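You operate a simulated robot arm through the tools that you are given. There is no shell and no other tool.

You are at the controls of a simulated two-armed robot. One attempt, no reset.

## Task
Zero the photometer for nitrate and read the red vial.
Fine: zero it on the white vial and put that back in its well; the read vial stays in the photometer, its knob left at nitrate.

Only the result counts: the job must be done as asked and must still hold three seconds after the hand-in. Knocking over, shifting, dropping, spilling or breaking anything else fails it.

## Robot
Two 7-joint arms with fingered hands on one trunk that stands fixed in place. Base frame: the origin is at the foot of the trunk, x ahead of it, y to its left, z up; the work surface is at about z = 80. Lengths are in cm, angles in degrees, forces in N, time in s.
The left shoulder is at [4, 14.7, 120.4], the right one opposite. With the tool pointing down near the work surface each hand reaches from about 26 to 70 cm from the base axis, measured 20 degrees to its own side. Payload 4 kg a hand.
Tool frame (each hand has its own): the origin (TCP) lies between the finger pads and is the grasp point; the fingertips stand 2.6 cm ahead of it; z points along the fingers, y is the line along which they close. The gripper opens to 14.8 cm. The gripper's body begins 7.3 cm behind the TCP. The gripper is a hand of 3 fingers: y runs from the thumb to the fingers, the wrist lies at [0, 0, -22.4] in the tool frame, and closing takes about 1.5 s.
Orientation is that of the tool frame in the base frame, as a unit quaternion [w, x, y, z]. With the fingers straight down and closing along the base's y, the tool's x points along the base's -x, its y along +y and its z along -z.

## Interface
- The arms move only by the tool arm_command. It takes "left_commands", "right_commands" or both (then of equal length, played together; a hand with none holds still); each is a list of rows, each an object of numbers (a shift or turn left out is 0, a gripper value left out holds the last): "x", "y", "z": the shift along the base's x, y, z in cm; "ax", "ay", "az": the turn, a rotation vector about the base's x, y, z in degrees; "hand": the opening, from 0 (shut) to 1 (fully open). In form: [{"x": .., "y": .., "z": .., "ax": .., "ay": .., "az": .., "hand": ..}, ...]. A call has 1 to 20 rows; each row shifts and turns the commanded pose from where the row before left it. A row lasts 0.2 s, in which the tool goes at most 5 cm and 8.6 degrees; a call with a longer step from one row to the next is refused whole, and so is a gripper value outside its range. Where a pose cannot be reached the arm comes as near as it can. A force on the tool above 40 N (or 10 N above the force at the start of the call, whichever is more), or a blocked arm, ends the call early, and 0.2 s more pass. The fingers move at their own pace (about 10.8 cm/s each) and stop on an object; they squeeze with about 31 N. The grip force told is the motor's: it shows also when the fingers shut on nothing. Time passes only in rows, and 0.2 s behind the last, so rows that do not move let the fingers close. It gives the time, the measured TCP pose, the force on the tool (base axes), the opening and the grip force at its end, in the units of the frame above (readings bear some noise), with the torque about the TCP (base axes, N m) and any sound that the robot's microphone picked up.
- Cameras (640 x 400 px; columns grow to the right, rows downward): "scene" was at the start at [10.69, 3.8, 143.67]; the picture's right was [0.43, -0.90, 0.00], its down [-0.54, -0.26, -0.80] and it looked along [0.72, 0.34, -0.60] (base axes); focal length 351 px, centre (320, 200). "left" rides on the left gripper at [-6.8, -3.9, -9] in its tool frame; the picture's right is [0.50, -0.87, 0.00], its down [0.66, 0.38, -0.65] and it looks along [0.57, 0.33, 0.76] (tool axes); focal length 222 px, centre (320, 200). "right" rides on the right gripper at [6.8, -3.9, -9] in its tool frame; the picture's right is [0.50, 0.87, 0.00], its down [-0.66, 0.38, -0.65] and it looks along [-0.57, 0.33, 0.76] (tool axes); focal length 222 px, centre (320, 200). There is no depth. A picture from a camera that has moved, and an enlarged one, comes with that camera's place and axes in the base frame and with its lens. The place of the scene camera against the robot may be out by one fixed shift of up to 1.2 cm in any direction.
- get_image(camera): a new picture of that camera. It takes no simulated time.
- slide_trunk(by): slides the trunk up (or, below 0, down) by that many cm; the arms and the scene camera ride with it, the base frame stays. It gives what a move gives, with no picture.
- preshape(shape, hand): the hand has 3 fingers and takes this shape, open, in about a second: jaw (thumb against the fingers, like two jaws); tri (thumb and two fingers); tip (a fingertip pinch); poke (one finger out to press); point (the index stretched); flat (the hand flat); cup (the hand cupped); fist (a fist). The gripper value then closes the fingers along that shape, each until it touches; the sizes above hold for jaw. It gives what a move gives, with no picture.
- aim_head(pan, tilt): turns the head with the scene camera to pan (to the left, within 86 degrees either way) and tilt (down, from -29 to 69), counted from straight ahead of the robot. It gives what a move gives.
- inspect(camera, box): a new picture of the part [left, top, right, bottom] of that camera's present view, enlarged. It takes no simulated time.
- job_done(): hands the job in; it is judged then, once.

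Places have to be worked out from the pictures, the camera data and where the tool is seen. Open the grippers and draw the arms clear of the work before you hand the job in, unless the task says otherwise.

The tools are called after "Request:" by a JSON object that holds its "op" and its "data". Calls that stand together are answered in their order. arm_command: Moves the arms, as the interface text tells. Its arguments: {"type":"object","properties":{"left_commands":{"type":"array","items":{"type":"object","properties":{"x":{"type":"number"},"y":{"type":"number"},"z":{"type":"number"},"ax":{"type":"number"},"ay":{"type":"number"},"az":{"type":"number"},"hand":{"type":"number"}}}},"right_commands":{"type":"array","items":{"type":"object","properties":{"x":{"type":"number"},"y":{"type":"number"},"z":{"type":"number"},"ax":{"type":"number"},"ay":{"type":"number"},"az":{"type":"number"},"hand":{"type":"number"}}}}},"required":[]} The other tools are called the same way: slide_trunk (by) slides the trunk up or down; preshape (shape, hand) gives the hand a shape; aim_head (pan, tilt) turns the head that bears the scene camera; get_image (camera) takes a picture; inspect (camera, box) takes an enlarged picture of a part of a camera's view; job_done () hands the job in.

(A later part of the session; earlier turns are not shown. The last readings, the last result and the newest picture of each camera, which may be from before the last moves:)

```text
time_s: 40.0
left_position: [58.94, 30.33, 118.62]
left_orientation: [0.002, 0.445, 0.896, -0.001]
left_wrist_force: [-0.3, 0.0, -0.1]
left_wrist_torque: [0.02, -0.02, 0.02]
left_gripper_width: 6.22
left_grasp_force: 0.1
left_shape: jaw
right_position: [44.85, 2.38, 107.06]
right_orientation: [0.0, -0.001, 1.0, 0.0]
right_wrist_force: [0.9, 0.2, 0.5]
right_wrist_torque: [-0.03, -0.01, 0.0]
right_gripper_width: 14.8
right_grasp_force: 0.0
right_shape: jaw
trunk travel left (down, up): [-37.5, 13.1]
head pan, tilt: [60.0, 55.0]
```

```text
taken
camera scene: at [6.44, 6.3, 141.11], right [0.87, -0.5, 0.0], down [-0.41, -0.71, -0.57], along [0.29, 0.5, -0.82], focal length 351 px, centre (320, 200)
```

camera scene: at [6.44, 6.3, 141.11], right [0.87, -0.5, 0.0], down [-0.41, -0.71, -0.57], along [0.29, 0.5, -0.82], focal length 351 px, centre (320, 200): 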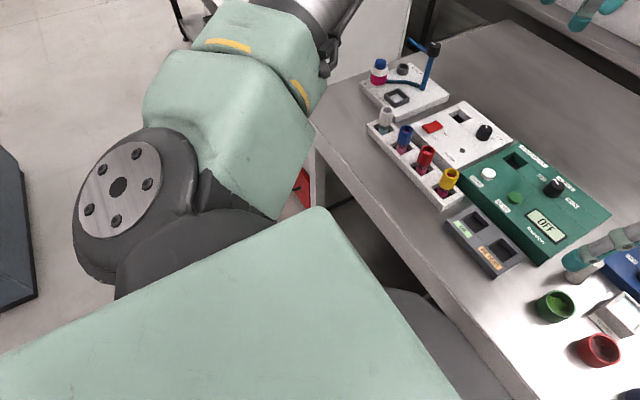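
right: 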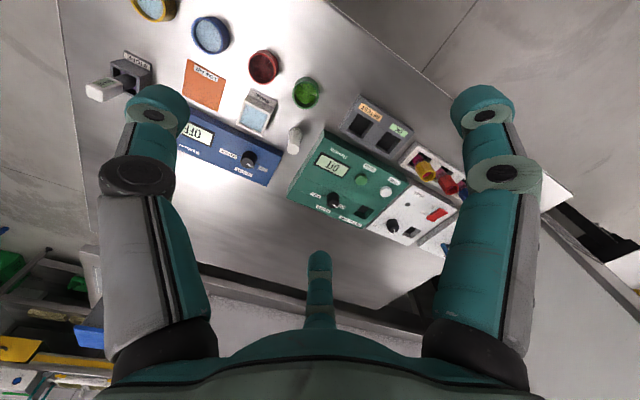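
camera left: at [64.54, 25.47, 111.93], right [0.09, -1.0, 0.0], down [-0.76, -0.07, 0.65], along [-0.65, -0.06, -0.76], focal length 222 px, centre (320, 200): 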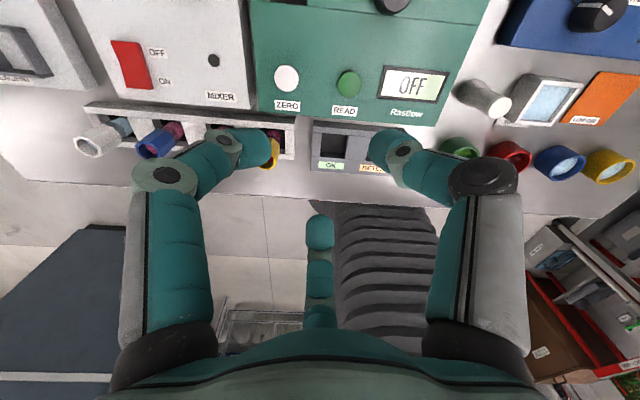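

Both shoulders look mirror-symmetric, so the asymmetric forearm-roll limit is the likely culprit: the left arm's forearm roll sits at its stop (I estimate about 73°). The fix is a wrist flip: raise the tool to point along the forearm, roll about the forearm by 180°, and bring it down again. I start by tilting the hand up about the wrist, in free space ahead.

Request:
{"op": "aim_head", "data": {"pan": 30, "tilt": 20}}

Request:
{"op": "arm_command", "data": {"left_commands": [{"x": 2.56, "y": -0.3, "z": 0.22, "ax": -1.57, "ay": -7.84}, {"x": 2.5, "y": -0.3, "z": 0.65, "ax": -1.57, "ay": -7.84}, {"x": 2.38, "y": -0.3, "z": 1.07, "ax": -1.57, "ay": -7.84}, {"x": 2.2, "y": -0.3, "z": 1.47, "ax": -1.57, "ay": -7.84}, {"x": 2.48, "y": -0.5, "z": 1.84, "ax": -1.57, "ay": -7.84}, {"x": 2.2, "y": -0.44, "z": 2.17, "ax": -1.57, "ay": -7.84}, {"x": 1.89, "y": -0.38, "z": 2.46, "ax": -1.57, "ay": -7.84}, {"x": 1.53, "y": -0.31, "z": 2.71, "ax": -1.57, "ay": -7.84}, {}]}}

Request:
{"op": "get_image", "data": {"camera": "scene"}}

```text
time_s: 41.0
left_position: [58.91, 30.26, 118.67]
left_orientation: [0.002, 0.444, 0.896, -0.002]
left_wrist_force: [-0.1, -0.7, -1.0]
left_wrist_torque: [0.01, 0.0, 0.02]
left_gripper_width: 6.24
left_grasp_force: 0.0
left_shape: jaw
right_position: [44.71, 2.35, 106.98]
right_orientation: [0.0, -0.001, 1.0, 0.001]
right_wrist_force: [-0.4, 0.0, 0.4]
right_wrist_torque: [-0.02, 0.01, 0.0]
right_gripper_width: 14.8
right_grasp_force: 0.0
right_shape: jaw
trunk travel left (down, up): [-37.5, 13.1]
head pan, tilt: [30.0, 20.0]
```

```text
time_s: 43.0
left_position: [76.88, 27.3, 131.12]
left_orientation: [0.512, 0.379, 0.759, 0.137]
left_wrist_force: [0.1, 0.1, -0.4]
left_wrist_torque: [0.0, 0.03, -0.01]
left_gripper_width: 6.24
left_grasp_force: 0.1
left_shape: jaw
right_position: [44.79, 2.36, 107.09]
right_orientation: [0.0, 0.0, 1.0, 0.0]
right_wrist_force: [-0.3, 0.2, 0.4]
right_wrist_torque: [0.01, 0.0, 0.01]
right_gripper_width: 14.77
right_grasp_force: 0.1
right_shape: jaw
trunk travel left (down, up): [-37.5, 13.1]
head pan, tilt: [30.0, 20.0]
```

```text
taken
camera scene: at [10.91, 4.72, 146.32], right [0.5, -0.87, 0.0], down [-0.3, -0.17, -0.94], along [0.81, 0.47, -0.34], focal length 351 px, centre (320, 200)
```

scene: 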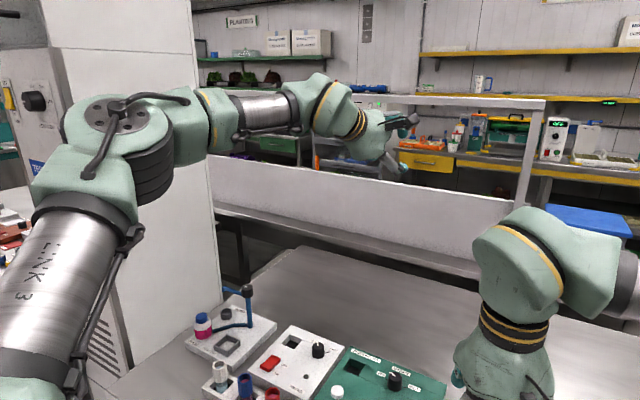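

No limit was hit: the hand now points forward-down at 64°, with the forearm about level. I continue tilting up through and past the forearm direction (to about 30° above horizontal).

Request:
{"op": "arm_command", "data": {"left_commands": [{"x": 1.15, "y": -0.23, "z": 2.9, "ax": -1.57, "ay": -7.84}, {"x": 0.74, "y": -0.15, "z": 3.03, "ax": -1.57, "ay": -7.84}, {"x": 0.32, "y": -0.06, "z": 3.11, "ax": -1.57, "ay": -7.84}, {"x": -0.11, "y": 0.02, "z": 3.12, "ax": -1.57, "ay": -7.84}, {"x": -0.53, "y": 0.11, "z": 3.08, "ax": -1.57, "ay": -7.84}, {"x": -0.95, "y": 0.19, "z": 2.97, "ax": -1.57, "ay": -7.84}, {"x": -1.34, "y": 0.27, "z": 2.81, "ax": -1.57, "ay": -7.84}, {}]}}

Request:
{"op": "get_image", "data": {"camera": "scene"}}

```text
time_s: 44.9
left_position: [76.05, 30.21, 158.78]
left_orientation: [0.831, 0.232, 0.454, 0.222]
left_wrist_force: [0.7, 0.3, 0.9]
left_wrist_torque: [0.0, -0.02, 0.02]
left_gripper_width: 6.25
left_grasp_force: 0.0
left_shape: jaw
left hand out of reach, approached as far as the arm can: row 6, 7
right_position: [44.76, 2.51, 106.99]
right_orientation: [-0.001, -0.001, 1.0, 0.0]
right_wrist_force: [-0.3, -0.3, 0.4]
right_wrist_torque: [-0.04, 0.01, -0.04]
right_gripper_width: 14.76
right_grasp_force: 0.0
right_shape: jaw
trunk travel left (down, up): [-37.5, 13.1]
head pan, tilt: [30.0, 20.0]
```

```text
taken
camera scene: at [10.93, 4.76, 146.32], right [0.5, -0.87, 0.0], down [-0.3, -0.17, -0.94], along [0.81, 0.47, -0.34], focal length 351 px, centre (320, 200)
```

scene: 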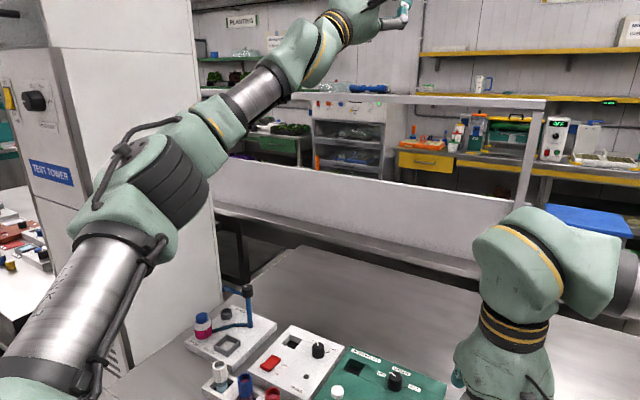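

The tool is now nearly aligned with the forearm (both about 30° up). I now swing the tool to the right about the wrist, which should unwind the forearm roll in the permitted direction.

Request:
{"op": "arm_command", "data": {"left_commands": [{"x": -0.76, "y": -2.63, "az": -8}, {"x": -1.12, "y": -2.5, "az": -8}, {"x": -1.46, "y": -2.32, "az": -8}, {"x": -1.77, "y": -2.1, "az": -8}, {}]}}

Request:
{"op": "get_image", "data": {"camera": "scene"}}

```text
time_s: 46.0
left_position: [70.77, 20.57, 158.78]
left_orientation: [0.866, 0.339, 0.369, -0.014]
left_wrist_force: [0.5, 0.8, -0.4]
left_wrist_torque: [0.0, -0.03, 0.02]
left_gripper_width: 6.24
left_grasp_force: 0.0
left_shape: jaw
right_position: [44.82, 2.37, 106.98]
right_orientation: [-0.001, 0.0, 1.0, 0.0]
right_wrist_force: [0.3, -0.7, -0.4]
right_wrist_torque: [0.01, 0.0, 0.05]
right_gripper_width: 14.76
right_grasp_force: 0.0
right_shape: jaw
trunk travel left (down, up): [-37.5, 13.1]
head pan, tilt: [30.0, 20.0]
```

```text
taken
camera scene: at [10.94, 4.73, 146.32], right [0.5, -0.87, 0.0], down [-0.3, -0.17, -0.94], along [0.81, 0.47, -0.34], focal length 351 px, centre (320, 200)
```

scene: 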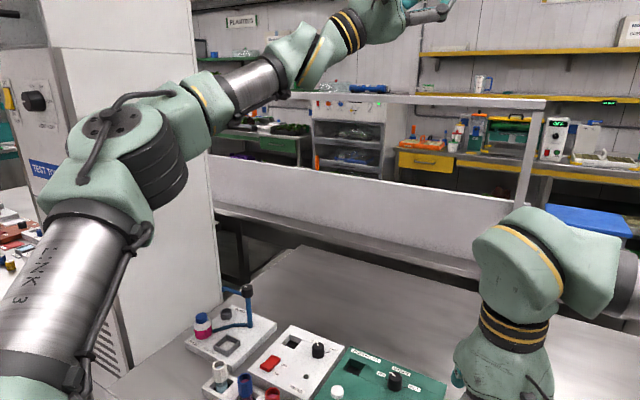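

The swing worked (tool now 36° right of the forearm, no limit). Next I roll the hand rigidly about the forearm axis by −85°, so the tool goes from right of the forearm to above it.

Request:
{"op": "arm_command", "data": {"left_commands": [{"x": -0.62, "y": 0.86, "z": 1.65, "ax": -7.84, "ay": 0.51, "az": -3.24}, {"x": -0.56, "y": 1.11, "z": 1.53, "ax": -7.84, "ay": 0.51, "az": -3.24}, {"x": -0.47, "y": 1.34, "z": 1.36, "ax": -7.84, "ay": 0.51, "az": -3.24}, {"x": -0.38, "y": 1.54, "z": 1.17, "ax": -7.84, "ay": 0.51, "az": -3.24}, {"x": -0.28, "y": 1.7, "z": 0.95, "ax": -7.84, "ay": 0.51, "az": -3.24}, {"x": -0.17, "y": 1.83, "z": 0.71, "ax": -7.84, "ay": 0.51, "az": -3.24}, {"x": -0.06, "y": 1.91, "z": 0.45, "ax": -7.84, "ay": 0.51, "az": -3.24}, {"x": 0.05, "y": 1.96, "z": 0.19, "ax": -7.84, "ay": 0.51, "az": -3.24}, {"x": 0.16, "y": 1.96, "z": -0.08, "ax": -7.84, "ay": 0.51, "az": -3.24}, {"x": 0.27, "y": 1.92, "z": -0.35, "ax": -7.84, "ay": 0.51, "az": -3.24}, {}]}}

Request:
{"op": "aim_head", "data": {"pan": 45, "tilt": 5}}

Request:
{"op": "get_image", "data": {"camera": "scene"}}

```text
time_s: 48.5
left_position: [68.53, 36.8, 166.39]
left_orientation: [0.831, -0.196, 0.211, -0.476]
left_wrist_force: [-0.5, 0.3, -0.1]
left_wrist_torque: [0.0, 0.0, -0.04]
left_gripper_width: 6.24
left_grasp_force: 0.1
left_shape: jaw
right_position: [44.72, 2.42, 106.98]
right_orientation: [0.0, 0.0, 1.0, -0.001]
right_wrist_force: [0.1, -0.1, 0.5]
right_wrist_torque: [-0.01, -0.02, 0.01]
right_gripper_width: 14.81
right_grasp_force: 0.0
right_shape: jaw
trunk travel left (down, up): [-37.5, 13.1]
head pan, tilt: [30.0, 20.0]
```

```text
time_s: 49.2
left_position: [68.59, 36.84, 166.34]
left_orientation: [0.831, -0.195, 0.213, -0.476]
left_wrist_force: [-0.9, -0.7, -0.7]
left_wrist_torque: [-0.02, -0.03, 0.0]
left_gripper_width: 6.26
left_grasp_force: 0.0
left_shape: jaw
right_position: [44.81, 2.45, 107.02]
right_orientation: [0.001, -0.001, 1.0, -0.001]
right_wrist_force: [-0.1, -0.3, -0.5]
right_wrist_torque: [-0.03, 0.02, 0.01]
right_gripper_width: 14.78
right_grasp_force: 0.0
right_shape: jaw
trunk travel left (down, up): [-37.5, 13.1]
head pan, tilt: [45.0, 5.0]
```

```text
taken
camera scene: at [9.34, 6.55, 148.75], right [0.71, -0.71, 0.0], down [-0.06, -0.06, -1.0], along [0.7, 0.7, -0.09], focal length 351 px, centre (320, 200)
```

scene: 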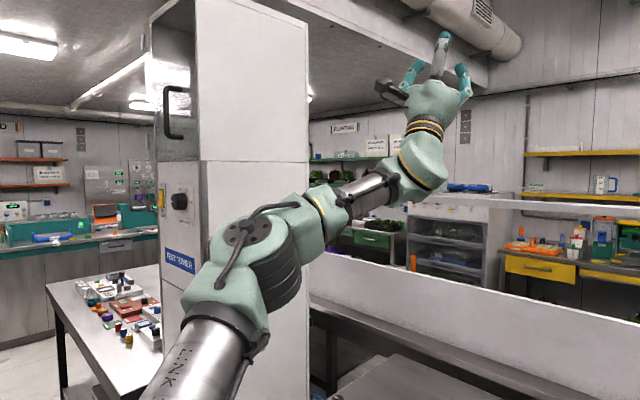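

The tool now points up with the forearm roll near the middle of its range. I bring the tool down in the plane through the forearm axis, crossing it (wrist bend changing sign).

Request:
{"op": "arm_command", "data": {"left_commands": [{"x": 2.45, "y": -0.91, "z": -1.72, "ax": 1.404, "ay": 7.608, "az": -2.016}, {"x": 2.16, "y": -0.94, "z": -2.05, "ax": 1.404, "ay": 7.608, "az": -2.016}, {"x": 1.84, "y": -0.96, "z": -2.34, "ax": 1.404, "ay": 7.608, "az": -2.016}, {"x": 1.48, "y": -0.96, "z": -2.58, "ax": 1.404, "ay": 7.608, "az": -2.016}, {"x": 1.09, "y": -0.94, "z": -2.78, "ax": 1.404, "ay": 7.608, "az": -2.016}, {"x": 0.68, "y": -0.9, "z": -2.91, "ax": 1.404, "ay": 7.608, "az": -2.016}, {"x": 0.26, "y": -0.84, "z": -3.0, "ax": 1.404, "ay": 7.608, "az": -2.016}, {"x": -0.17, "y": -0.77, "z": -3.02, "ax": 1.404, "ay": 7.608, "az": -2.016}, {}]}}

Request:
{"op": "get_image", "data": {"camera": "scene"}}

```text
time_s: 51.2
left_position: [78.15, 29.7, 147.52]
left_orientation: [0.585, -0.296, 0.636, -0.407]
left_wrist_force: [0.2, 0.8, 0.8]
left_wrist_torque: [0.02, -0.01, -0.01]
left_gripper_width: 6.22
left_grasp_force: 0.1
left_shape: jaw
left hand out of reach, approached as far as the arm can: row 8
right_position: [44.83, 2.44, 107.02]
right_orientation: [-0.001, 0.0, 1.0, 0.0]
right_wrist_force: [0.1, 0.6, -0.8]
right_wrist_torque: [-0.02, -0.02, 0.0]
right_gripper_width: 14.79
right_grasp_force: 0.1
right_shape: jaw
trunk travel left (down, up): [-37.5, 13.1]
head pan, tilt: [45.0, 5.0]
```

```text
taken
camera scene: at [9.39, 6.58, 148.75], right [0.71, -0.71, 0.0], down [-0.06, -0.06, -1.0], along [0.7, 0.7, -0.09], focal length 351 px, centre (320, 200)
```

scene: 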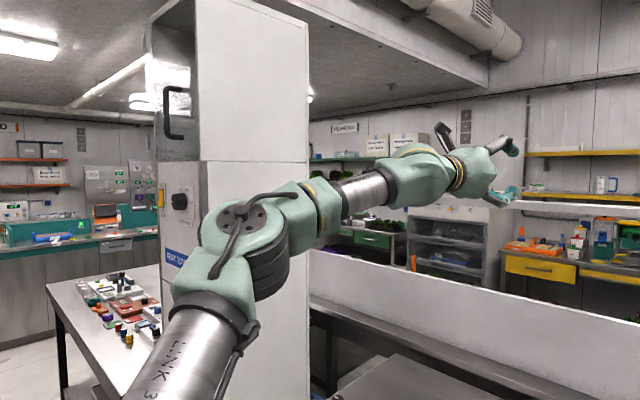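

Near the crossing the last row was flagged out of reach. I check whether continuing downward frees up, with two more small steps in the same plane.

Request:
{"op": "arm_command", "data": {"left_commands": [{"x": -0.1, "y": -0.3, "z": -2.3, "ax": 0.9, "ay": 5.8, "az": -0.9}, {"x": -0.3, "y": -0.3, "z": -2.3, "ax": 0.9, "ay": 5.8, "az": -0.9}, {"x": -0.5, "y": -0.3, "z": -2.3, "ax": 0.9, "ay": 5.8, "az": -0.9}, {}]}}

Request:
{"op": "get_image", "data": {"camera": "scene"}}

```text
time_s: 52.2
left_position: [78.08, 29.63, 147.62]
left_orientation: [0.585, -0.296, 0.635, -0.408]
left_wrist_force: [-0.5, 0.3, 0.1]
left_wrist_torque: [0.0, -0.03, 0.01]
left_gripper_width: 6.26
left_grasp_force: 0.0
left_shape: jaw
left hand out of reach, approached as far as the arm can: row 1, 2, 3
right_position: [44.92, 2.51, 106.95]
right_orientation: [-0.001, 0.001, 1.0, 0.0]
right_wrist_force: [0.2, 0.4, 0.0]
right_wrist_torque: [0.01, -0.02, 0.01]
right_gripper_width: 14.77
right_grasp_force: 0.0
right_shape: jaw
trunk travel left (down, up): [-37.5, 13.1]
head pan, tilt: [45.0, 5.0]
```

```text
taken
camera scene: at [9.32, 6.55, 148.76], right [0.71, -0.71, 0.0], down [-0.06, -0.06, -1.0], along [0.7, 0.7, -0.09], focal length 351 px, centre (320, 200)
```

scene: 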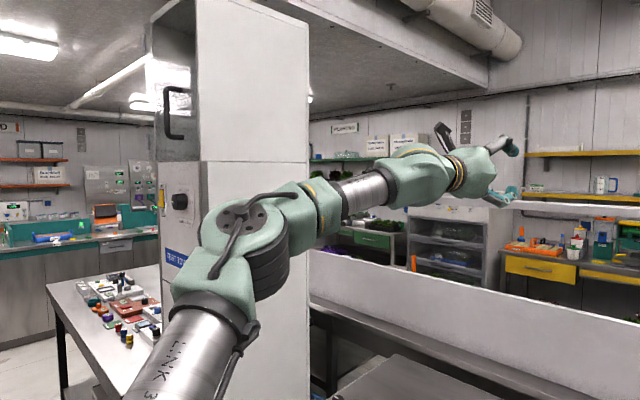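

Stuck in that direction. To tell which joint is at its stop, I test rolling the hand about the forearm axis the other way by a few steps.

Request:
{"op": "arm_command", "data": {"left_commands": [{"x": 0.16, "y": 0.88, "z": -0.23, "ax": 7.64, "ay": -0.72, "az": 2.4}, {"x": 0.1, "y": 0.88, "z": -0.1, "ax": 7.64, "ay": -0.72, "az": 2.4}, {"x": 0.05, "y": 0.88, "z": 0, "ax": 7.64, "ay": -0.72, "az": 2.4}, {"x": 0, "y": 0.88, "z": 0.1, "ax": 7.64, "ay": -0.72, "az": 2.4}, {}]}}

```text
time_s: 53.4
left_position: [78.05, 33.17, 147.05]
left_orientation: [0.691, -0.172, 0.678, -0.183]
left_wrist_force: [-0.5, 0.3, 0.0]
left_wrist_torque: [0.02, 0.0, 0.02]
left_gripper_width: 6.24
left_grasp_force: 0.1
left_shape: jaw
left hand out of reach, approached as far as the arm can: row 3
right_position: [44.71, 2.46, 106.99]
right_orientation: [0.001, 0.001, 1.0, -0.001]
right_wrist_force: [0.0, 0.6, 1.2]
right_wrist_torque: [0.0, 0.02, -0.01]
right_gripper_width: 14.8
right_grasp_force: 0.0
right_shape: jaw
trunk travel left (down, up): [-37.5, 13.1]
head pan, tilt: [45.0, 5.0]
```

That roll mostly went through (one row flagged). I now retry lowering the tool about the wrist from this new roll.

Request:
{"op": "arm_command", "data": {"left_commands": [{"x": -0.1, "z": -2.3, "ay": 6}, {"x": -0.35, "z": -2.3, "ay": 6}, {"x": -0.6, "z": -2.25, "ay": 6}, {}]}}

Request:
{"op": "get_image", "data": {"camera": "scene"}}

```text
time_s: 54.4
left_position: [73.83, 31.63, 137.24]
left_orientation: [0.577, -0.201, 0.777, -0.153]
left_wrist_force: [0.6, -0.5, -1.1]
left_wrist_torque: [0.0, 0.01, 0.01]
left_gripper_width: 6.25
left_grasp_force: 0.1
left_shape: jaw
left hand out of reach, approached as far as the arm can: row 1, 2, 3
right_position: [44.74, 2.41, 107.01]
right_orientation: [-0.001, 0.0, 1.0, -0.001]
right_wrist_force: [-0.8, -0.1, -0.2]
right_wrist_torque: [-0.01, -0.01, 0.0]
right_gripper_width: 14.81
right_grasp_force: 0.0
right_shape: jaw
trunk travel left (down, up): [-37.5, 13.1]
head pan, tilt: [45.0, 5.0]
```

```text
taken
camera scene: at [9.34, 6.56, 148.76], right [0.71, -0.71, 0.0], down [-0.06, -0.06, -1.0], along [0.7, 0.7, -0.09], focal length 351 px, centre (320, 200)
```

scene: 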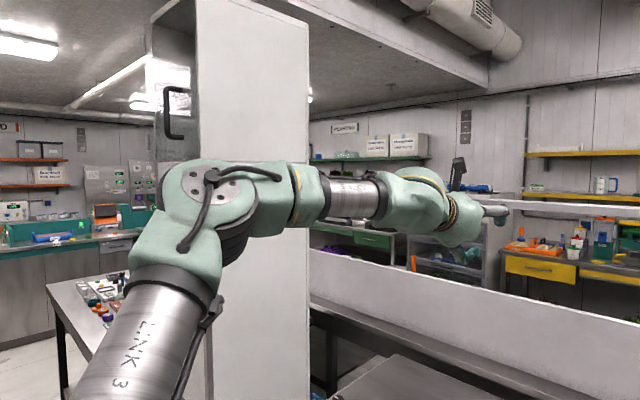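

The hand only bends about 17° to this side, so the full wrist flip isn't available, but pushing down did force the elbow higher, which is what I want. I continue along that path to get an elbow-up posture, moving the wrist in and down while tilting the tool down.

Request:
{"op": "arm_command", "data": {"left_commands": [{"x": -1.55, "y": -0.3, "z": -3.6, "ay": 5}, {"x": -1.55, "y": -0.3, "z": -3.6, "ay": 5}, {"x": -1.55, "y": -0.3, "z": -3.6, "ay": 5}, {"x": -1.55, "y": -0.3, "z": -3.6, "ay": 5}, {"x": -1.55, "y": -0.3, "z": -3.6, "ay": 5}, {"x": -1.55, "y": -0.3, "z": -3.6, "ay": 5}, {}]}}

Request:
{"op": "get_image", "data": {"camera": "scene"}}

```text
time_s: 56.0
left_position: [64.6, 29.67, 115.49]
left_orientation: [0.355, -0.232, 0.9, -0.098]
left_wrist_force: [-0.1, 0.0, 0.4]
left_wrist_torque: [0.01, 0.03, -0.01]
left_gripper_width: 6.25
left_grasp_force: 0.1
left_shape: jaw
right_position: [44.78, 2.45, 107.01]
right_orientation: [0.0, 0.0, 1.0, -0.001]
right_wrist_force: [-1.0, -1.3, -0.7]
right_wrist_torque: [-0.02, -0.03, -0.01]
right_gripper_width: 14.78
right_grasp_force: 0.0
right_shape: jaw
trunk travel left (down, up): [-37.5, 13.1]
head pan, tilt: [45.0, 5.0]
```

```text
taken
camera scene: at [9.29, 6.54, 148.76], right [0.71, -0.71, 0.0], down [-0.06, -0.06, -1.0], along [0.7, 0.7, -0.09], focal length 351 px, centre (320, 200)
```

scene: 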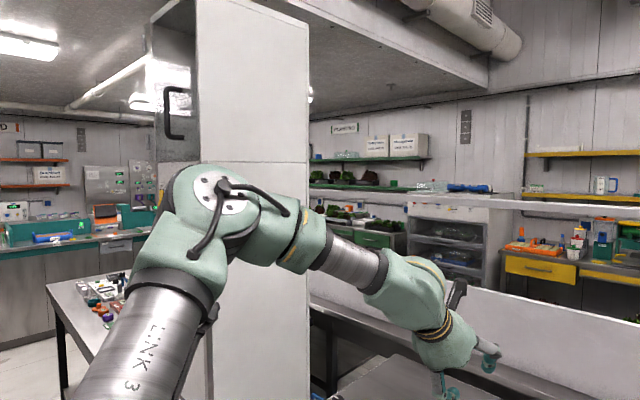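

The posture is now clearly elbow-up with no limit flagged. I tilt the tool the rest of the way to vertical about the wrist.

Request:
{"op": "arm_command", "data": {"left_commands": [{"x": -2.17, "z": -1.79, "ay": 7.2}, {"x": -2.37, "z": -1.51, "ay": 7.2}, {"x": -2.53, "z": -1.2, "ay": 7.2}, {"x": -2.68, "z": -0.87, "ay": 7.2}, {"x": -2.76, "z": -0.54, "ay": 7.2}, {"x": -2.84, "z": -0.18, "ay": 7.2}, {}]}}

Request:
{"op": "get_image", "data": {"camera": "scene"}}

```text
time_s: 57.6
left_position: [49.5, 30.04, 109.56]
left_orientation: [-0.002, -0.252, 0.968, -0.005]
left_wrist_force: [0.8, -0.3, -0.1]
left_wrist_torque: [0.01, -0.03, -0.01]
left_gripper_width: 6.26
left_grasp_force: 0.0
left_shape: jaw
right_position: [44.78, 2.51, 107.07]
right_orientation: [-0.001, 0.0, 1.0, 0.001]
right_wrist_force: [0.4, 0.0, 0.4]
right_wrist_torque: [0.01, -0.02, -0.01]
right_gripper_width: 14.8
right_grasp_force: 0.0
right_shape: jaw
trunk travel left (down, up): [-37.5, 13.1]
head pan, tilt: [45.0, 5.0]
```

```text
taken
camera scene: at [9.34, 6.6, 148.75], right [0.71, -0.71, 0.0], down [-0.06, -0.06, -1.0], along [0.7, 0.7, -0.09], focal length 351 px, centre (320, 200)
```

scene: 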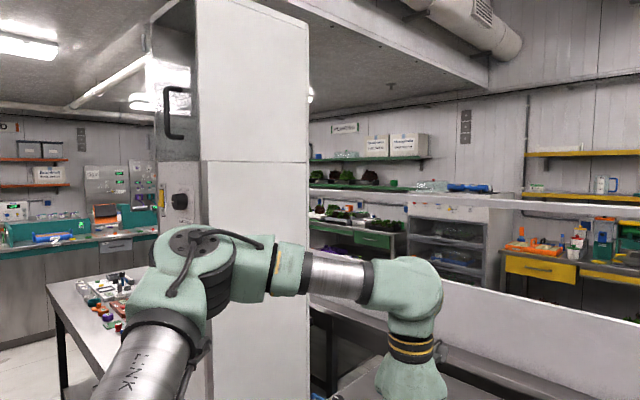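

Tool is vertical again at (49.5, 30, 109.6), yaw about +29°. I test forward reach from this posture.

Request:
{"op": "arm_command", "data": {"left_commands": [{"x": 2, "z": -1}, {"x": 2, "z": -1}, {"x": 2, "z": -1}, {"x": 2, "z": -1}, {"x": 2}, {"x": 2}, {"x": 2}, {"x": 2}, {}]}}

Request:
{"op": "get_image", "data": {"camera": "scene"}}

```text
time_s: 59.6
left_position: [57.76, 26.76, 109.42]
left_orientation: [-0.001, -0.253, 0.967, -0.005]
left_wrist_force: [-0.1, 0.5, -0.9]
left_wrist_torque: [0.0, -0.01, 0.02]
left_gripper_width: 6.26
left_grasp_force: 0.0
left_shape: jaw
left hand out of reach, approached as far as the arm can: row 3, 4, 5, 6, 7, 8
right_position: [44.84, 2.39, 106.98]
right_orientation: [0.0, -0.001, 1.0, 0.0]
right_wrist_force: [0.5, -0.3, 0.8]
right_wrist_torque: [0.0, 0.01, 0.01]
right_gripper_width: 14.81
right_grasp_force: 0.2
right_shape: jaw
trunk travel left (down, up): [-37.5, 13.1]
head pan, tilt: [45.0, 5.0]
```

```text
taken
camera scene: at [9.32, 6.58, 148.76], right [0.71, -0.71, 0.0], down [-0.06, -0.06, -1.0], along [0.7, 0.7, -0.09], focal length 351 px, centre (320, 200)
```

scene: 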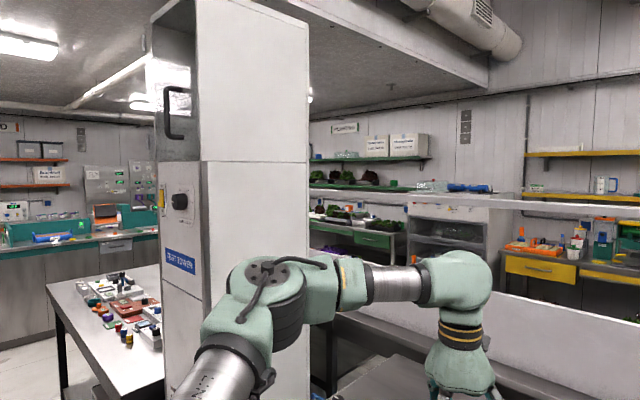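

Still limited near x≈58. For insight I test whether the right arm can reach the mirror-image location (66, −28) at a safe height.

Request:
{"op": "arm_command", "data": {"right_commands": [{"x": 2, "y": -4}, {"x": 2, "y": -4}, {"x": 2, "y": -4}, {"x": 2, "y": -4}, {"x": 2, "y": -4}, {"x": 2, "y": -4}, {"x": 2, "y": -3}, {"x": 2, "y": -3}, {"x": 2}, {"x": 2}, {"x": 2}, {}]}}

Request:
{"op": "aim_head", "data": {"pan": -45, "tilt": 5}}

Request:
{"op": "get_image", "data": {"camera": "scene"}}

```text
time_s: 62.2
left_position: [57.7, 26.82, 109.56]
left_orientation: [-0.001, -0.253, 0.967, -0.005]
left_wrist_force: [0.2, 0.6, -0.7]
left_wrist_torque: [-0.02, 0.02, 0.01]
left_gripper_width: 6.24
left_grasp_force: 0.0
left_shape: jaw
right_position: [66.86, -27.35, 106.99]
right_orientation: [-0.001, 0.0, 1.0, 0.0]
right_wrist_force: [-0.1, -0.6, 1.0]
right_wrist_torque: [0.0, -0.01, -0.02]
right_gripper_width: 14.8
right_grasp_force: 0.0
right_shape: jaw
trunk travel left (down, up): [-37.5, 13.1]
head pan, tilt: [45.0, 5.0]
```

```text
time_s: 63.9
left_position: [57.73, 26.77, 109.53]
left_orientation: [-0.001, -0.253, 0.967, -0.005]
left_wrist_force: [-0.8, -0.4, -0.1]
left_wrist_torque: [-0.01, 0.02, -0.02]
left_gripper_width: 6.25
left_grasp_force: 0.1
left_shape: jaw
right_position: [66.9, -27.38, 107.07]
right_orientation: [0.0, -0.001, 1.0, 0.0]
right_wrist_force: [0.0, -0.4, 0.3]
right_wrist_torque: [0.02, 0.02, 0.01]
right_gripper_width: 14.76
right_grasp_force: 0.1
right_shape: jaw
trunk travel left (down, up): [-37.5, 13.1]
head pan, tilt: [-45.0, 5.0]
```

```text
taken
camera scene: at [9.34, -6.44, 148.76], right [-0.71, -0.71, 0.0], down [-0.06, 0.06, -1.0], along [0.7, -0.7, -0.09], focal length 351 px, centre (320, 200)
```

scene: 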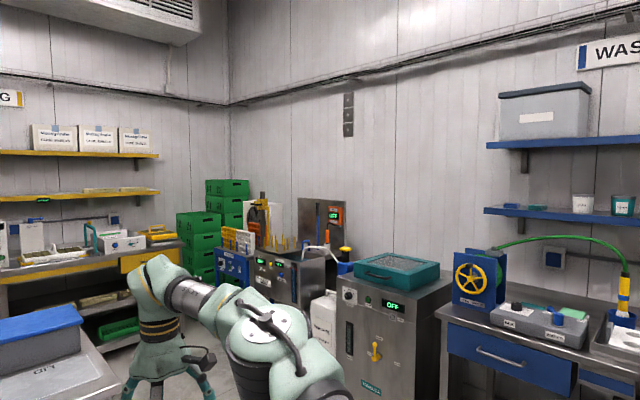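

The right arm reaches its mirror location freely with a low elbow, so the left is stopped by its one-sided forearm roll limit. Leaning the tool toward the right (wrist to the left of the TCP) should relax that joint. I test it: tilt 24° about x, keeping the wrist roughly in place, then push forward and right.

Request:
{"op": "arm_command", "data": {"left_commands": [{"x": -2, "y": -2, "z": 0, "ax": -8}, {"x": -2, "y": -2, "z": 0.3, "ax": -8}, {"y": -2, "z": 0.6, "ax": -8}, {"x": 2, "y": -1}, {"x": 2, "y": -1}, {"x": 2, "y": -1}, {"x": 2, "y": -1}, {"x": 2, "y": -1}, {"x": 2}, {"x": 2}, {}]}}

Request:
{"op": "aim_head", "data": {"pan": 30, "tilt": 25}}

Request:
{"op": "get_image", "data": {"camera": "scene"}}

```text
time_s: 66.3
left_position: [56.56, 14.22, 115.9]
left_orientation: [-0.054, -0.247, 0.945, -0.206]
left_wrist_force: [-0.2, 0.7, 0.6]
left_wrist_torque: [0.01, -0.01, 0.04]
left_gripper_width: 6.25
left_grasp_force: 0.1
left_shape: jaw
left hand out of reach, approached as far as the arm can: row 2, 3, 4, 5, 6, 7, 8, 9, 10
right_position: [66.81, -27.38, 107.06]
right_orientation: [0.0, 0.0, 1.0, 0.0]
right_wrist_force: [0.0, -0.3, 0.5]
right_wrist_torque: [-0.03, 0.02, 0.01]
right_gripper_width: 14.8
right_grasp_force: 0.0
right_shape: jaw
trunk travel left (down, up): [-37.5, 13.1]
head pan, tilt: [-45.0, 5.0]
```

```text
time_s: 67.7
left_position: [56.55, 14.3, 115.8]
left_orientation: [-0.055, -0.248, 0.945, -0.205]
left_wrist_force: [0.9, 0.0, -0.1]
left_wrist_torque: [-0.02, -0.04, 0.03]
left_gripper_width: 6.23
left_grasp_force: 0.1
left_shape: jaw
right_position: [66.81, -27.46, 107.11]
right_orientation: [0.0, 0.001, 1.0, 0.0]
right_wrist_force: [0.9, -0.3, 0.3]
right_wrist_torque: [0.03, -0.02, 0.0]
right_gripper_width: 14.79
right_grasp_force: 0.1
right_shape: jaw
trunk travel left (down, up): [-37.5, 13.1]
head pan, tilt: [30.0, 25.0]
```

```text
taken
camera scene: at [10.83, 4.65, 145.51], right [0.5, -0.87, 0.0], down [-0.37, -0.21, -0.91], along [0.79, 0.45, -0.42], focal length 351 px, centre (320, 200)
```

scene: 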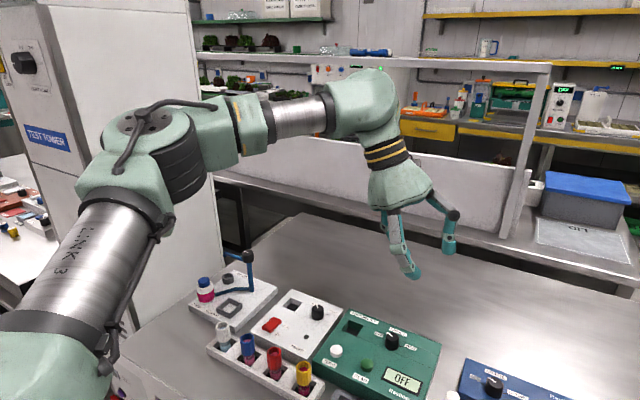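

Here the wrist bend is near 90° because the forearm is level, so the wrist is too high. I retract, go lower with the same rightward lean, then push forward again.

Request:
{"op": "arm_command", "data": {"left_commands": [{"x": -3, "y": 3}, {"x": -3, "y": 3}, {"x": -2, "y": 2, "z": -3}, {"z": -4}, {"z": -4}, {"z": -4}, {"z": -3}, {"x": 2}, {"x": 2}, {"x": 2}, {"x": 2}, {"x": 2}, {"x": 2}, {"x": 2}, {"x": 2}, {}]}}

Request:
{"op": "get_image", "data": {"camera": "scene"}}

```text
time_s: 71.1
left_position: [50.61, 14.37, 107.95]
left_orientation: [-0.054, -0.248, 0.945, -0.205]
left_wrist_force: [-0.7, 0.2, -0.3]
left_wrist_torque: [-0.02, 0.0, 0.01]
left_gripper_width: 6.25
left_grasp_force: 0.1
left_shape: jaw
left hand out of reach, approached as far as the arm can: row 4, 5, 6, 7, 8, 9, 10, 11, 12, 13, 14, 15
right_position: [66.89, -27.27, 107.05]
right_orientation: [0.0, 0.0, 1.0, 0.0]
right_wrist_force: [-0.2, -0.2, -0.1]
right_wrist_torque: [0.01, 0.01, 0.04]
right_gripper_width: 14.79
right_grasp_force: 0.1
right_shape: jaw
trunk travel left (down, up): [-37.5, 13.1]
head pan, tilt: [30.0, 25.0]
```

```text
taken
camera scene: at [10.8, 4.68, 145.51], right [0.5, -0.87, 0.0], down [-0.37, -0.21, -0.91], along [0.78, 0.45, -0.42], focal length 351 px, centre (320, 200)
```

scene: 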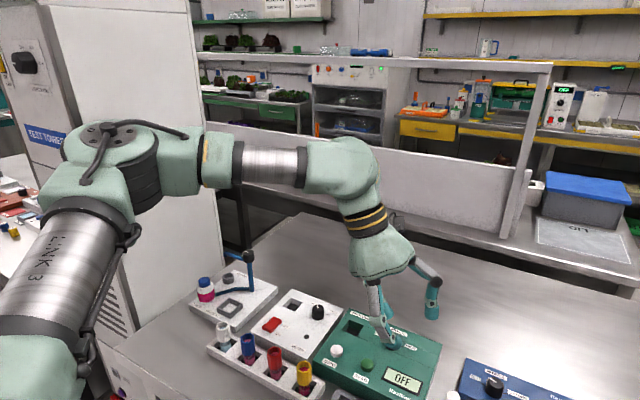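

The geometry fits a shoulder joint at its stop: the upper arm sits just above its first-joint axis and can't swing right. Passing the elbow below that axis on the left side and then sweeping right should free it. First I undo the lean, pull back left, and raise the trunk.

Request:
{"op": "arm_command", "data": {"left_commands": [{"x": -1, "y": 3.5, "z": 1, "ax": 8}, {"x": -1, "y": 3.5, "z": 1, "ax": 8}, {"x": -1, "y": 3.5, "z": 1, "ax": 8}, {"x": -1, "y": 4, "z": 1}, {"x": -1, "y": 4, "z": 1}, {"x": -1, "y": 4, "z": 1}, {"x": -1, "y": 4, "z": 1}, {"x": -1, "y": 4}, {}]}}

Request:
{"op": "slide_trunk", "data": {"by": 13}}

```text
time_s: 73.1
left_position: [42.46, 44.59, 114.84]
left_orientation: [-0.002, -0.253, 0.968, -0.005]
left_wrist_force: [0.2, 0.1, -0.1]
left_wrist_torque: [0.04, 0.01, -0.04]
left_gripper_width: 6.23
left_grasp_force: 0.0
left_shape: jaw
right_position: [66.99, -27.37, 106.94]
right_orientation: [-0.001, 0.0, 1.0, 0.001]
right_wrist_force: [0.0, 0.2, -0.5]
right_wrist_torque: [0.03, -0.04, 0.01]
right_gripper_width: 14.79
right_grasp_force: 0.1
right_shape: jaw
trunk travel left (down, up): [-37.5, 13.1]
head pan, tilt: [30.0, 25.0]
```

```text
time_s: 74.7
left_position: [42.43, 44.68, 127.82]
left_orientation: [-0.002, -0.252, 0.968, -0.004]
left_wrist_force: [0.4, 0.2, 0.4]
left_wrist_torque: [0.04, -0.03, 0.0]
left_gripper_width: 6.24
left_grasp_force: 0.2
left_shape: jaw
right_position: [66.86, -27.24, 120.01]
right_orientation: [0.0, 0.0, 1.0, 0.0]
right_wrist_force: [-1.2, -1.3, -0.8]
right_wrist_torque: [0.0, 0.03, 0.0]
right_gripper_width: 14.78
right_grasp_force: 0.0
right_shape: jaw
trunk travel left (down, up): [-50.5, 0.1]
head pan, tilt: [30.0, 25.0]
```

Now I move the left hand outward-left and down toward a stretched, low pose, checking for the tower on the left.

Request:
{"op": "arm_command", "data": {"left_commands": [{"y": 2.5, "z": -4}, {"y": 2.5, "z": -4}, {"y": 2.5, "z": -4}, {"y": 2.5, "z": -4}, {"y": 2.5, "z": -4}, {}]}}

Request:
{"op": "aim_head", "data": {"pan": 50, "tilt": 30}}

Request:
{"op": "get_image", "data": {"camera": "scene"}}

```text
time_s: 76.1
left_position: [36.81, 47.9, 117.72]
left_orientation: [-0.004, -0.253, 0.967, -0.005]
left_wrist_force: [-0.2, 0.0, 0.1]
left_wrist_torque: [-0.01, 0.0, -0.01]
left_gripper_width: 6.24
left_grasp_force: 0.1
left_shape: jaw
left hand out of reach, approached as far as the arm can: row 2, 3, 4, 5
right_position: [66.83, -27.36, 120.06]
right_orientation: [0.0, 0.0, 1.0, 0.0]
right_wrist_force: [-0.3, 0.0, -0.6]
right_wrist_torque: [-0.02, -0.02, 0.01]
right_gripper_width: 14.81
right_grasp_force: 0.0
right_shape: jaw
trunk travel left (down, up): [-50.5, 0.1]
head pan, tilt: [30.0, 25.0]
```

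```text
time_s: 77.0
left_position: [36.96, 47.93, 117.71]
left_orientation: [-0.002, -0.253, 0.967, -0.004]
left_wrist_force: [-0.2, 0.8, 0.8]
left_wrist_torque: [0.02, 0.0, -0.02]
left_gripper_width: 6.27
left_grasp_force: 0.0
left_shape: jaw
right_position: [66.77, -27.36, 120.1]
right_orientation: [0.0, 0.0, 1.0, 0.001]
right_wrist_force: [0.4, -0.2, -0.2]
right_wrist_torque: [0.0, 0.01, -0.01]
right_gripper_width: 14.76
right_grasp_force: 0.1
right_shape: jaw
trunk travel left (down, up): [-50.5, 0.1]
head pan, tilt: [50.0, 30.0]
```

```text
taken
camera scene: at [8.66, 6.98, 157.72], right [0.77, -0.64, 0.0], down [-0.32, -0.38, -0.87], along [0.56, 0.66, -0.5], focal length 351 px, centre (320, 200)
```

scene: 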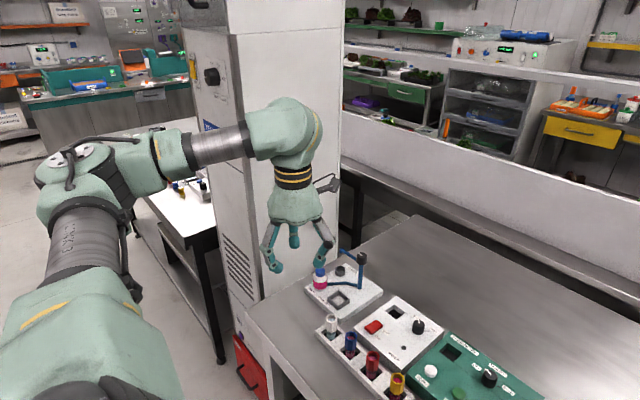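

Now the elbow is far left and level with the wrist, so the wrist joints are pinned. To get the elbow past the shoulder axis while low, I lean the tool forward-right about 35° (relaxing wrist limits), then lower the wrist.

Request:
{"op": "arm_command", "data": {"left_commands": [{"x": 1.93, "y": -1.93, "z": 0.17, "ax": -4.95, "ay": -4.95}, {"x": 1.9, "y": -1.9, "z": 0.5, "ax": -4.95, "ay": -4.95}, {"x": 1.85, "y": -1.85, "z": 0.82, "ax": -4.95, "ay": -4.95}, {"x": 1.76, "y": -1.76, "z": 1.14, "ax": -4.95, "ay": -4.95}, {"x": 1.65, "y": -1.65, "z": 1.43, "ax": -4.95, "ay": -4.95}, {}, {"z": -4}, {"z": -4}, {"z": -4}, {"z": -4}, {}]}}

Request:
{"op": "get_image", "data": {"camera": "scene"}}

```text
time_s: 79.3
left_position: [41.06, 28.41, 112.42]
left_orientation: [0.152, -0.241, 0.922, -0.262]
left_wrist_force: [-0.4, -0.6, 0.4]
left_wrist_torque: [-0.02, 0.0, -0.02]
left_gripper_width: 6.24
left_grasp_force: 0.0
left_shape: jaw
left hand out of reach, approached as far as the arm can: row 1, 2, 3, 4, 5, 7, 8, 9
right_position: [66.97, -27.37, 120.0]
right_orientation: [0.0, 0.0, 1.0, 0.0]
right_wrist_force: [-0.4, 0.2, 0.0]
right_wrist_torque: [-0.03, 0.0, -0.02]
right_gripper_width: 14.8
right_grasp_force: 0.0
right_shape: jaw
trunk travel left (down, up): [-50.5, 0.1]
head pan, tilt: [50.0, 30.0]
```

```text
taken
camera scene: at [8.62, 6.98, 157.72], right [0.77, -0.64, 0.0], down [-0.32, -0.38, -0.87], along [0.56, 0.66, -0.5], focal length 351 px, centre (320, 200)
```

scene: 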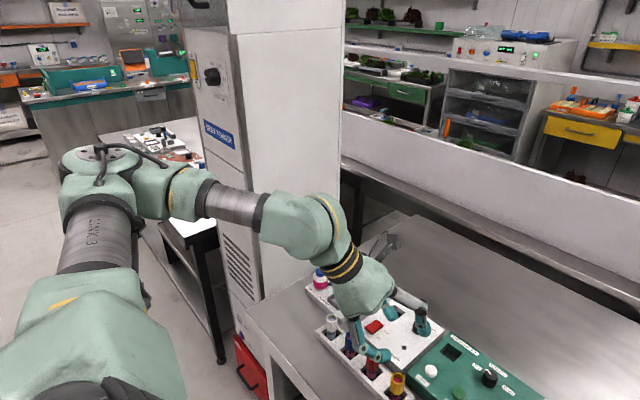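

Still stuck with the wrist pulled in. To learn whether this is specific to the left arm, I check whether the right arm can lower at its stretched pose (to z=104, fingertips clear above the stand).

Request:
{"op": "arm_command", "data": {"right_commands": [{"z": -4}, {"z": -4}, {"z": -4}, {"z": -4}, {}]}}

Request:
{"op": "aim_head", "data": {"pan": -45, "tilt": 35}}

Request:
{"op": "get_image", "data": {"camera": "scene"}}

```text
time_s: 80.5
left_position: [41.01, 28.42, 112.4]
left_orientation: [0.151, -0.241, 0.922, -0.262]
left_wrist_force: [0.9, 0.3, 0.4]
left_wrist_torque: [-0.02, -0.01, 0.0]
left_gripper_width: 6.23
left_grasp_force: 0.0
left_shape: jaw
right_position: [66.98, -27.55, 104.09]
right_orientation: [0.0, 0.0, 1.0, 0.0]
right_wrist_force: [0.2, 0.0, 0.4]
right_wrist_torque: [0.0, -0.01, 0.02]
right_gripper_width: 14.81
right_grasp_force: 0.0
right_shape: jaw
trunk travel left (down, up): [-50.5, 0.1]
head pan, tilt: [50.0, 30.0]
```

```text
time_s: 82.3
left_position: [41.1, 28.34, 112.36]
left_orientation: [0.15, -0.241, 0.922, -0.263]
left_wrist_force: [0.6, 0.5, 0.2]
left_wrist_torque: [-0.01, -0.01, 0.02]
left_gripper_width: 6.24
left_grasp_force: 0.0
left_shape: jaw
right_position: [67.09, -27.58, 104.11]
right_orientation: [-0.001, 0.0, 1.0, 0.0]
right_wrist_force: [-0.4, 0.3, 0.5]
right_wrist_torque: [0.01, -0.03, -0.02]
right_gripper_width: 14.81
right_grasp_force: 0.0
right_shape: jaw
trunk travel left (down, up): [-50.5, 0.1]
head pan, tilt: [-45.0, 35.0]
```

```text
taken
camera scene: at [9.07, -6.16, 156.94], right [-0.71, -0.71, 0.0], down [-0.41, 0.41, -0.82], along [0.58, -0.58, -0.57], focal length 351 px, centre (320, 200)
```

scene: 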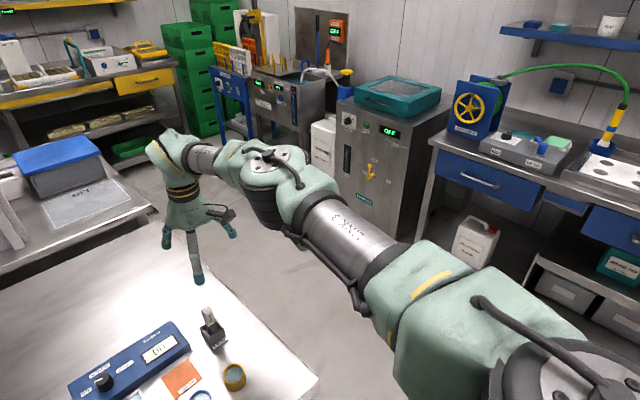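

The right arm does this easily with a low elbow, so the left shoulder is in the wrong branch (its first joint at a stop about 22° above level). The remedy is to swing the whole left arm outward past straight-left so the second shoulder joint crosses zero, then drop it and sweep it forward underneath. I rotate the hand rigidly about the shoulder's vertical axis by +42°.

Request:
{"op": "arm_command", "data": {"left_commands": [{"x": -1.96, "y": 4.42, "az": 7}, {"x": -2.47, "y": 4.14, "az": 7}, {"x": -2.95, "y": 3.81, "az": 7}, {"x": -3.4, "y": 3.42, "az": 7}, {"x": -3.79, "y": 2.98, "az": 7}, {"x": -4.13, "y": 2.5, "az": 7}, {}]}}

Request:
{"op": "aim_head", "data": {"pan": 70, "tilt": 40}}

Request:
{"op": "get_image", "data": {"camera": "scene"}}

```text
time_s: 83.9
left_position: [22.11, 49.92, 112.02]
left_orientation: [0.235, -0.555, 0.775, -0.192]
left_wrist_force: [0.8, 0.5, 0.7]
left_wrist_torque: [0.0, -0.01, 0.0]
left_gripper_width: 6.23
left_grasp_force: 0.2
left_shape: jaw
right_position: [66.97, -27.52, 104.13]
right_orientation: [-0.001, 0.0, 1.0, 0.001]
right_wrist_force: [0.5, -0.3, -0.2]
right_wrist_torque: [0.04, 0.04, 0.02]
right_gripper_width: 14.78
right_grasp_force: 0.0
right_shape: jaw
trunk travel left (down, up): [-50.5, 0.1]
head pan, tilt: [-45.0, 35.0]
```

```text
time_s: 85.8
left_position: [22.27, 49.94, 111.93]
left_orientation: [0.235, -0.554, 0.775, -0.194]
left_wrist_force: [0.9, -0.6, 0.3]
left_wrist_torque: [0.0, 0.01, 0.0]
left_gripper_width: 6.23
left_grasp_force: 0.2
left_shape: jaw
right_position: [66.98, -27.51, 104.24]
right_orientation: [0.001, 0.0, 1.0, 0.0]
right_wrist_force: [0.1, 0.3, -0.4]
right_wrist_torque: [0.02, 0.01, 0.02]
right_gripper_width: 14.77
right_grasp_force: 0.1
right_shape: jaw
trunk travel left (down, up): [-50.5, 0.1]
head pan, tilt: [70.0, 40.0]
```

```text
taken
camera scene: at [5.74, 8.05, 156.18], right [0.94, -0.34, 0.0], down [-0.22, -0.6, -0.77], along [0.26, 0.72, -0.64], focal length 351 px, centre (320, 200)
```

scene: 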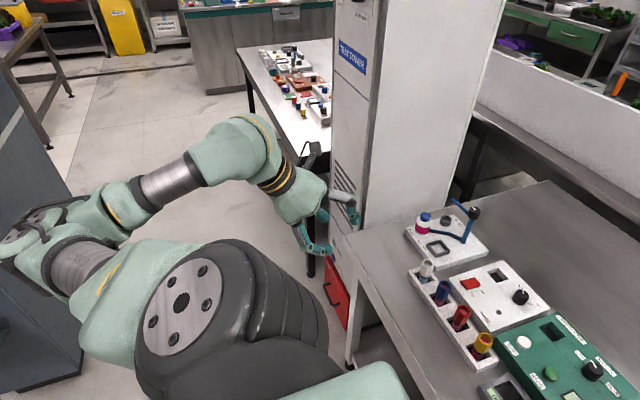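

That swing went through without a limit, and the elbow now sits behind and below straight-left, just as the model predicts. Next I lower the wrist about 14 cm there (in front of the table edge), then sweep the arm forward at the low level.

Request:
{"op": "arm_command", "data": {"left_commands": [{"z": -3.5}, {"z": -3.5}, {"z": -3.5}, {"z": -3.5}, {}]}}

Request:
{"op": "get_image", "data": {"camera": "scene"}}

```text
time_s: 87.0
left_position: [22.16, 49.69, 98.04]
left_orientation: [0.235, -0.553, 0.775, -0.195]
left_wrist_force: [-0.1, -0.3, -0.8]
left_wrist_torque: [-0.03, -0.04, -0.01]
left_gripper_width: 6.24
left_grasp_force: 0.0
left_shape: jaw
right_position: [66.95, -27.58, 104.22]
right_orientation: [0.0, 0.001, 1.0, 0.0]
right_wrist_force: [-0.3, -0.6, 1.1]
right_wrist_torque: [-0.03, -0.02, 0.01]
right_gripper_width: 14.8
right_grasp_force: 0.1
right_shape: jaw
trunk travel left (down, up): [-50.5, 0.1]
head pan, tilt: [70.0, 40.0]
```

```text
taken
camera scene: at [5.67, 8.1, 156.18], right [0.94, -0.34, 0.0], down [-0.22, -0.6, -0.77], along [0.26, 0.72, -0.64], focal length 351 px, centre (320, 200)
```

scene: 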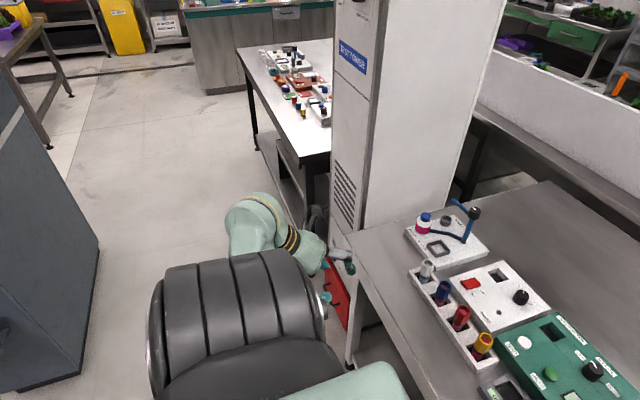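

The shoulder has rolled over: the upper arm now hangs below, which frees the stop. I sweep the hand forward around the shoulder in a few steps and check.

Request:
{"op": "arm_command", "data": {"left_commands": [{"x": 4.1, "y": -2.5, "az": -7}, {"x": 3.8, "y": -3.0, "az": -7}, {"x": 3.4, "y": -3.4, "az": -7}, {"x": 3.0, "y": -3.8, "az": -7}, {}]}}

Request:
{"op": "get_image", "data": {"camera": "scene"}}

```text
time_s: 88.2
left_position: [36.24, 37.0, 98.16]
left_orientation: [0.181, -0.35, 0.886, -0.244]
left_wrist_force: [0.3, 0.7, -0.7]
left_wrist_torque: [0.02, 0.04, -0.04]
left_gripper_width: 6.22
left_grasp_force: 0.1
left_shape: jaw
right_position: [67.02, -27.64, 104.24]
right_orientation: [0.0, 0.001, 1.0, 0.0]
right_wrist_force: [-0.7, 0.1, 0.3]
right_wrist_torque: [0.03, -0.01, -0.03]
right_gripper_width: 14.78
right_grasp_force: 0.0
right_shape: jaw
trunk travel left (down, up): [-50.5, 0.1]
head pan, tilt: [70.0, 40.0]
```

```text
taken
camera scene: at [5.68, 8.09, 156.18], right [0.94, -0.34, 0.0], down [-0.22, -0.6, -0.77], along [0.26, 0.72, -0.64], focal length 351 px, centre (320, 200)
```

scene: 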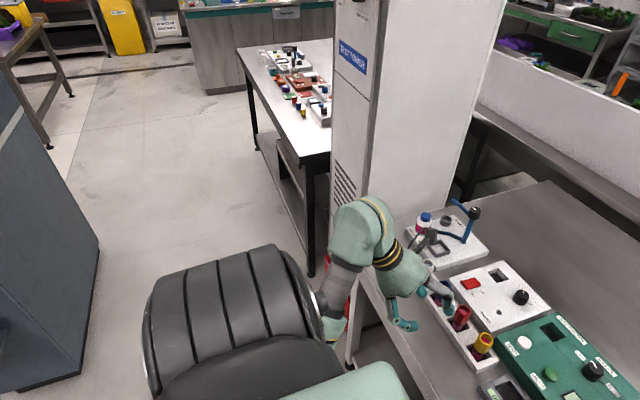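

The arm is now elbow-down with no limits flagged, and the elbow is clear of the table. I continue sweeping right and extend forward at the same height, keeping the fingertips well above the vials.

Request:
{"op": "arm_command", "data": {"left_commands": [{"x": 2.4, "y": -4.1, "z": 1, "az": -7}, {"x": 2.0, "y": -4.0, "z": 1, "az": -7}, {"x": 3, "z": 1}, {"x": 3, "z": 1}, {"x": 3}, {"x": 3}, {}]}}

Request:
{"op": "aim_head", "data": {"pan": 45, "tilt": 40}}

Request:
{"op": "get_image", "data": {"camera": "scene"}}

```text
time_s: 89.8
left_position: [52.46, 29.14, 102.45]
left_orientation: [0.149, -0.24, 0.922, -0.264]
left_wrist_force: [-0.4, 1.0, 0.5]
left_wrist_torque: [-0.03, 0.0, 0.01]
left_gripper_width: 6.26
left_grasp_force: 0.0
left_shape: jaw
left hand out of reach, approached as far as the arm can: row 6
right_position: [67.06, -27.47, 104.17]
right_orientation: [-0.001, 0.0, 1.0, 0.0]
right_wrist_force: [0.6, -0.2, 0.9]
right_wrist_torque: [0.01, 0.0, 0.0]
right_gripper_width: 14.79
right_grasp_force: 0.0
right_shape: jaw
trunk travel left (down, up): [-50.5, 0.1]
head pan, tilt: [70.0, 40.0]
```

```text
time_s: 90.7
left_position: [52.44, 29.05, 102.54]
left_orientation: [0.15, -0.239, 0.922, -0.264]
left_wrist_force: [-0.5, -0.2, -0.6]
left_wrist_torque: [0.0, 0.0, -0.03]
left_gripper_width: 6.21
left_grasp_force: 0.0
left_shape: jaw
right_position: [67.0, -27.54, 104.08]
right_orientation: [0.0, 0.0, 1.0, 0.0]
right_wrist_force: [-0.1, -0.1, 0.2]
right_wrist_torque: [0.01, -0.01, 0.0]
right_gripper_width: 14.81
right_grasp_force: 0.1
right_shape: jaw
trunk travel left (down, up): [-50.5, 0.1]
head pan, tilt: [45.0, 40.0]
```

```text
taken
camera scene: at [8.86, 6.04, 156.18], right [0.71, -0.71, 0.0], down [-0.45, -0.45, -0.77], along [0.54, 0.54, -0.64], focal length 351 px, centre (320, 200)
```

scene: 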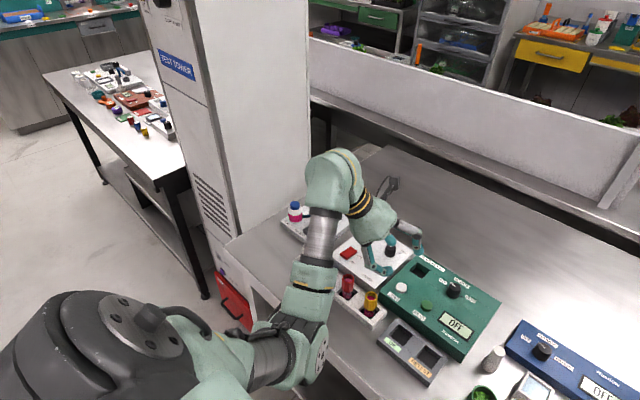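

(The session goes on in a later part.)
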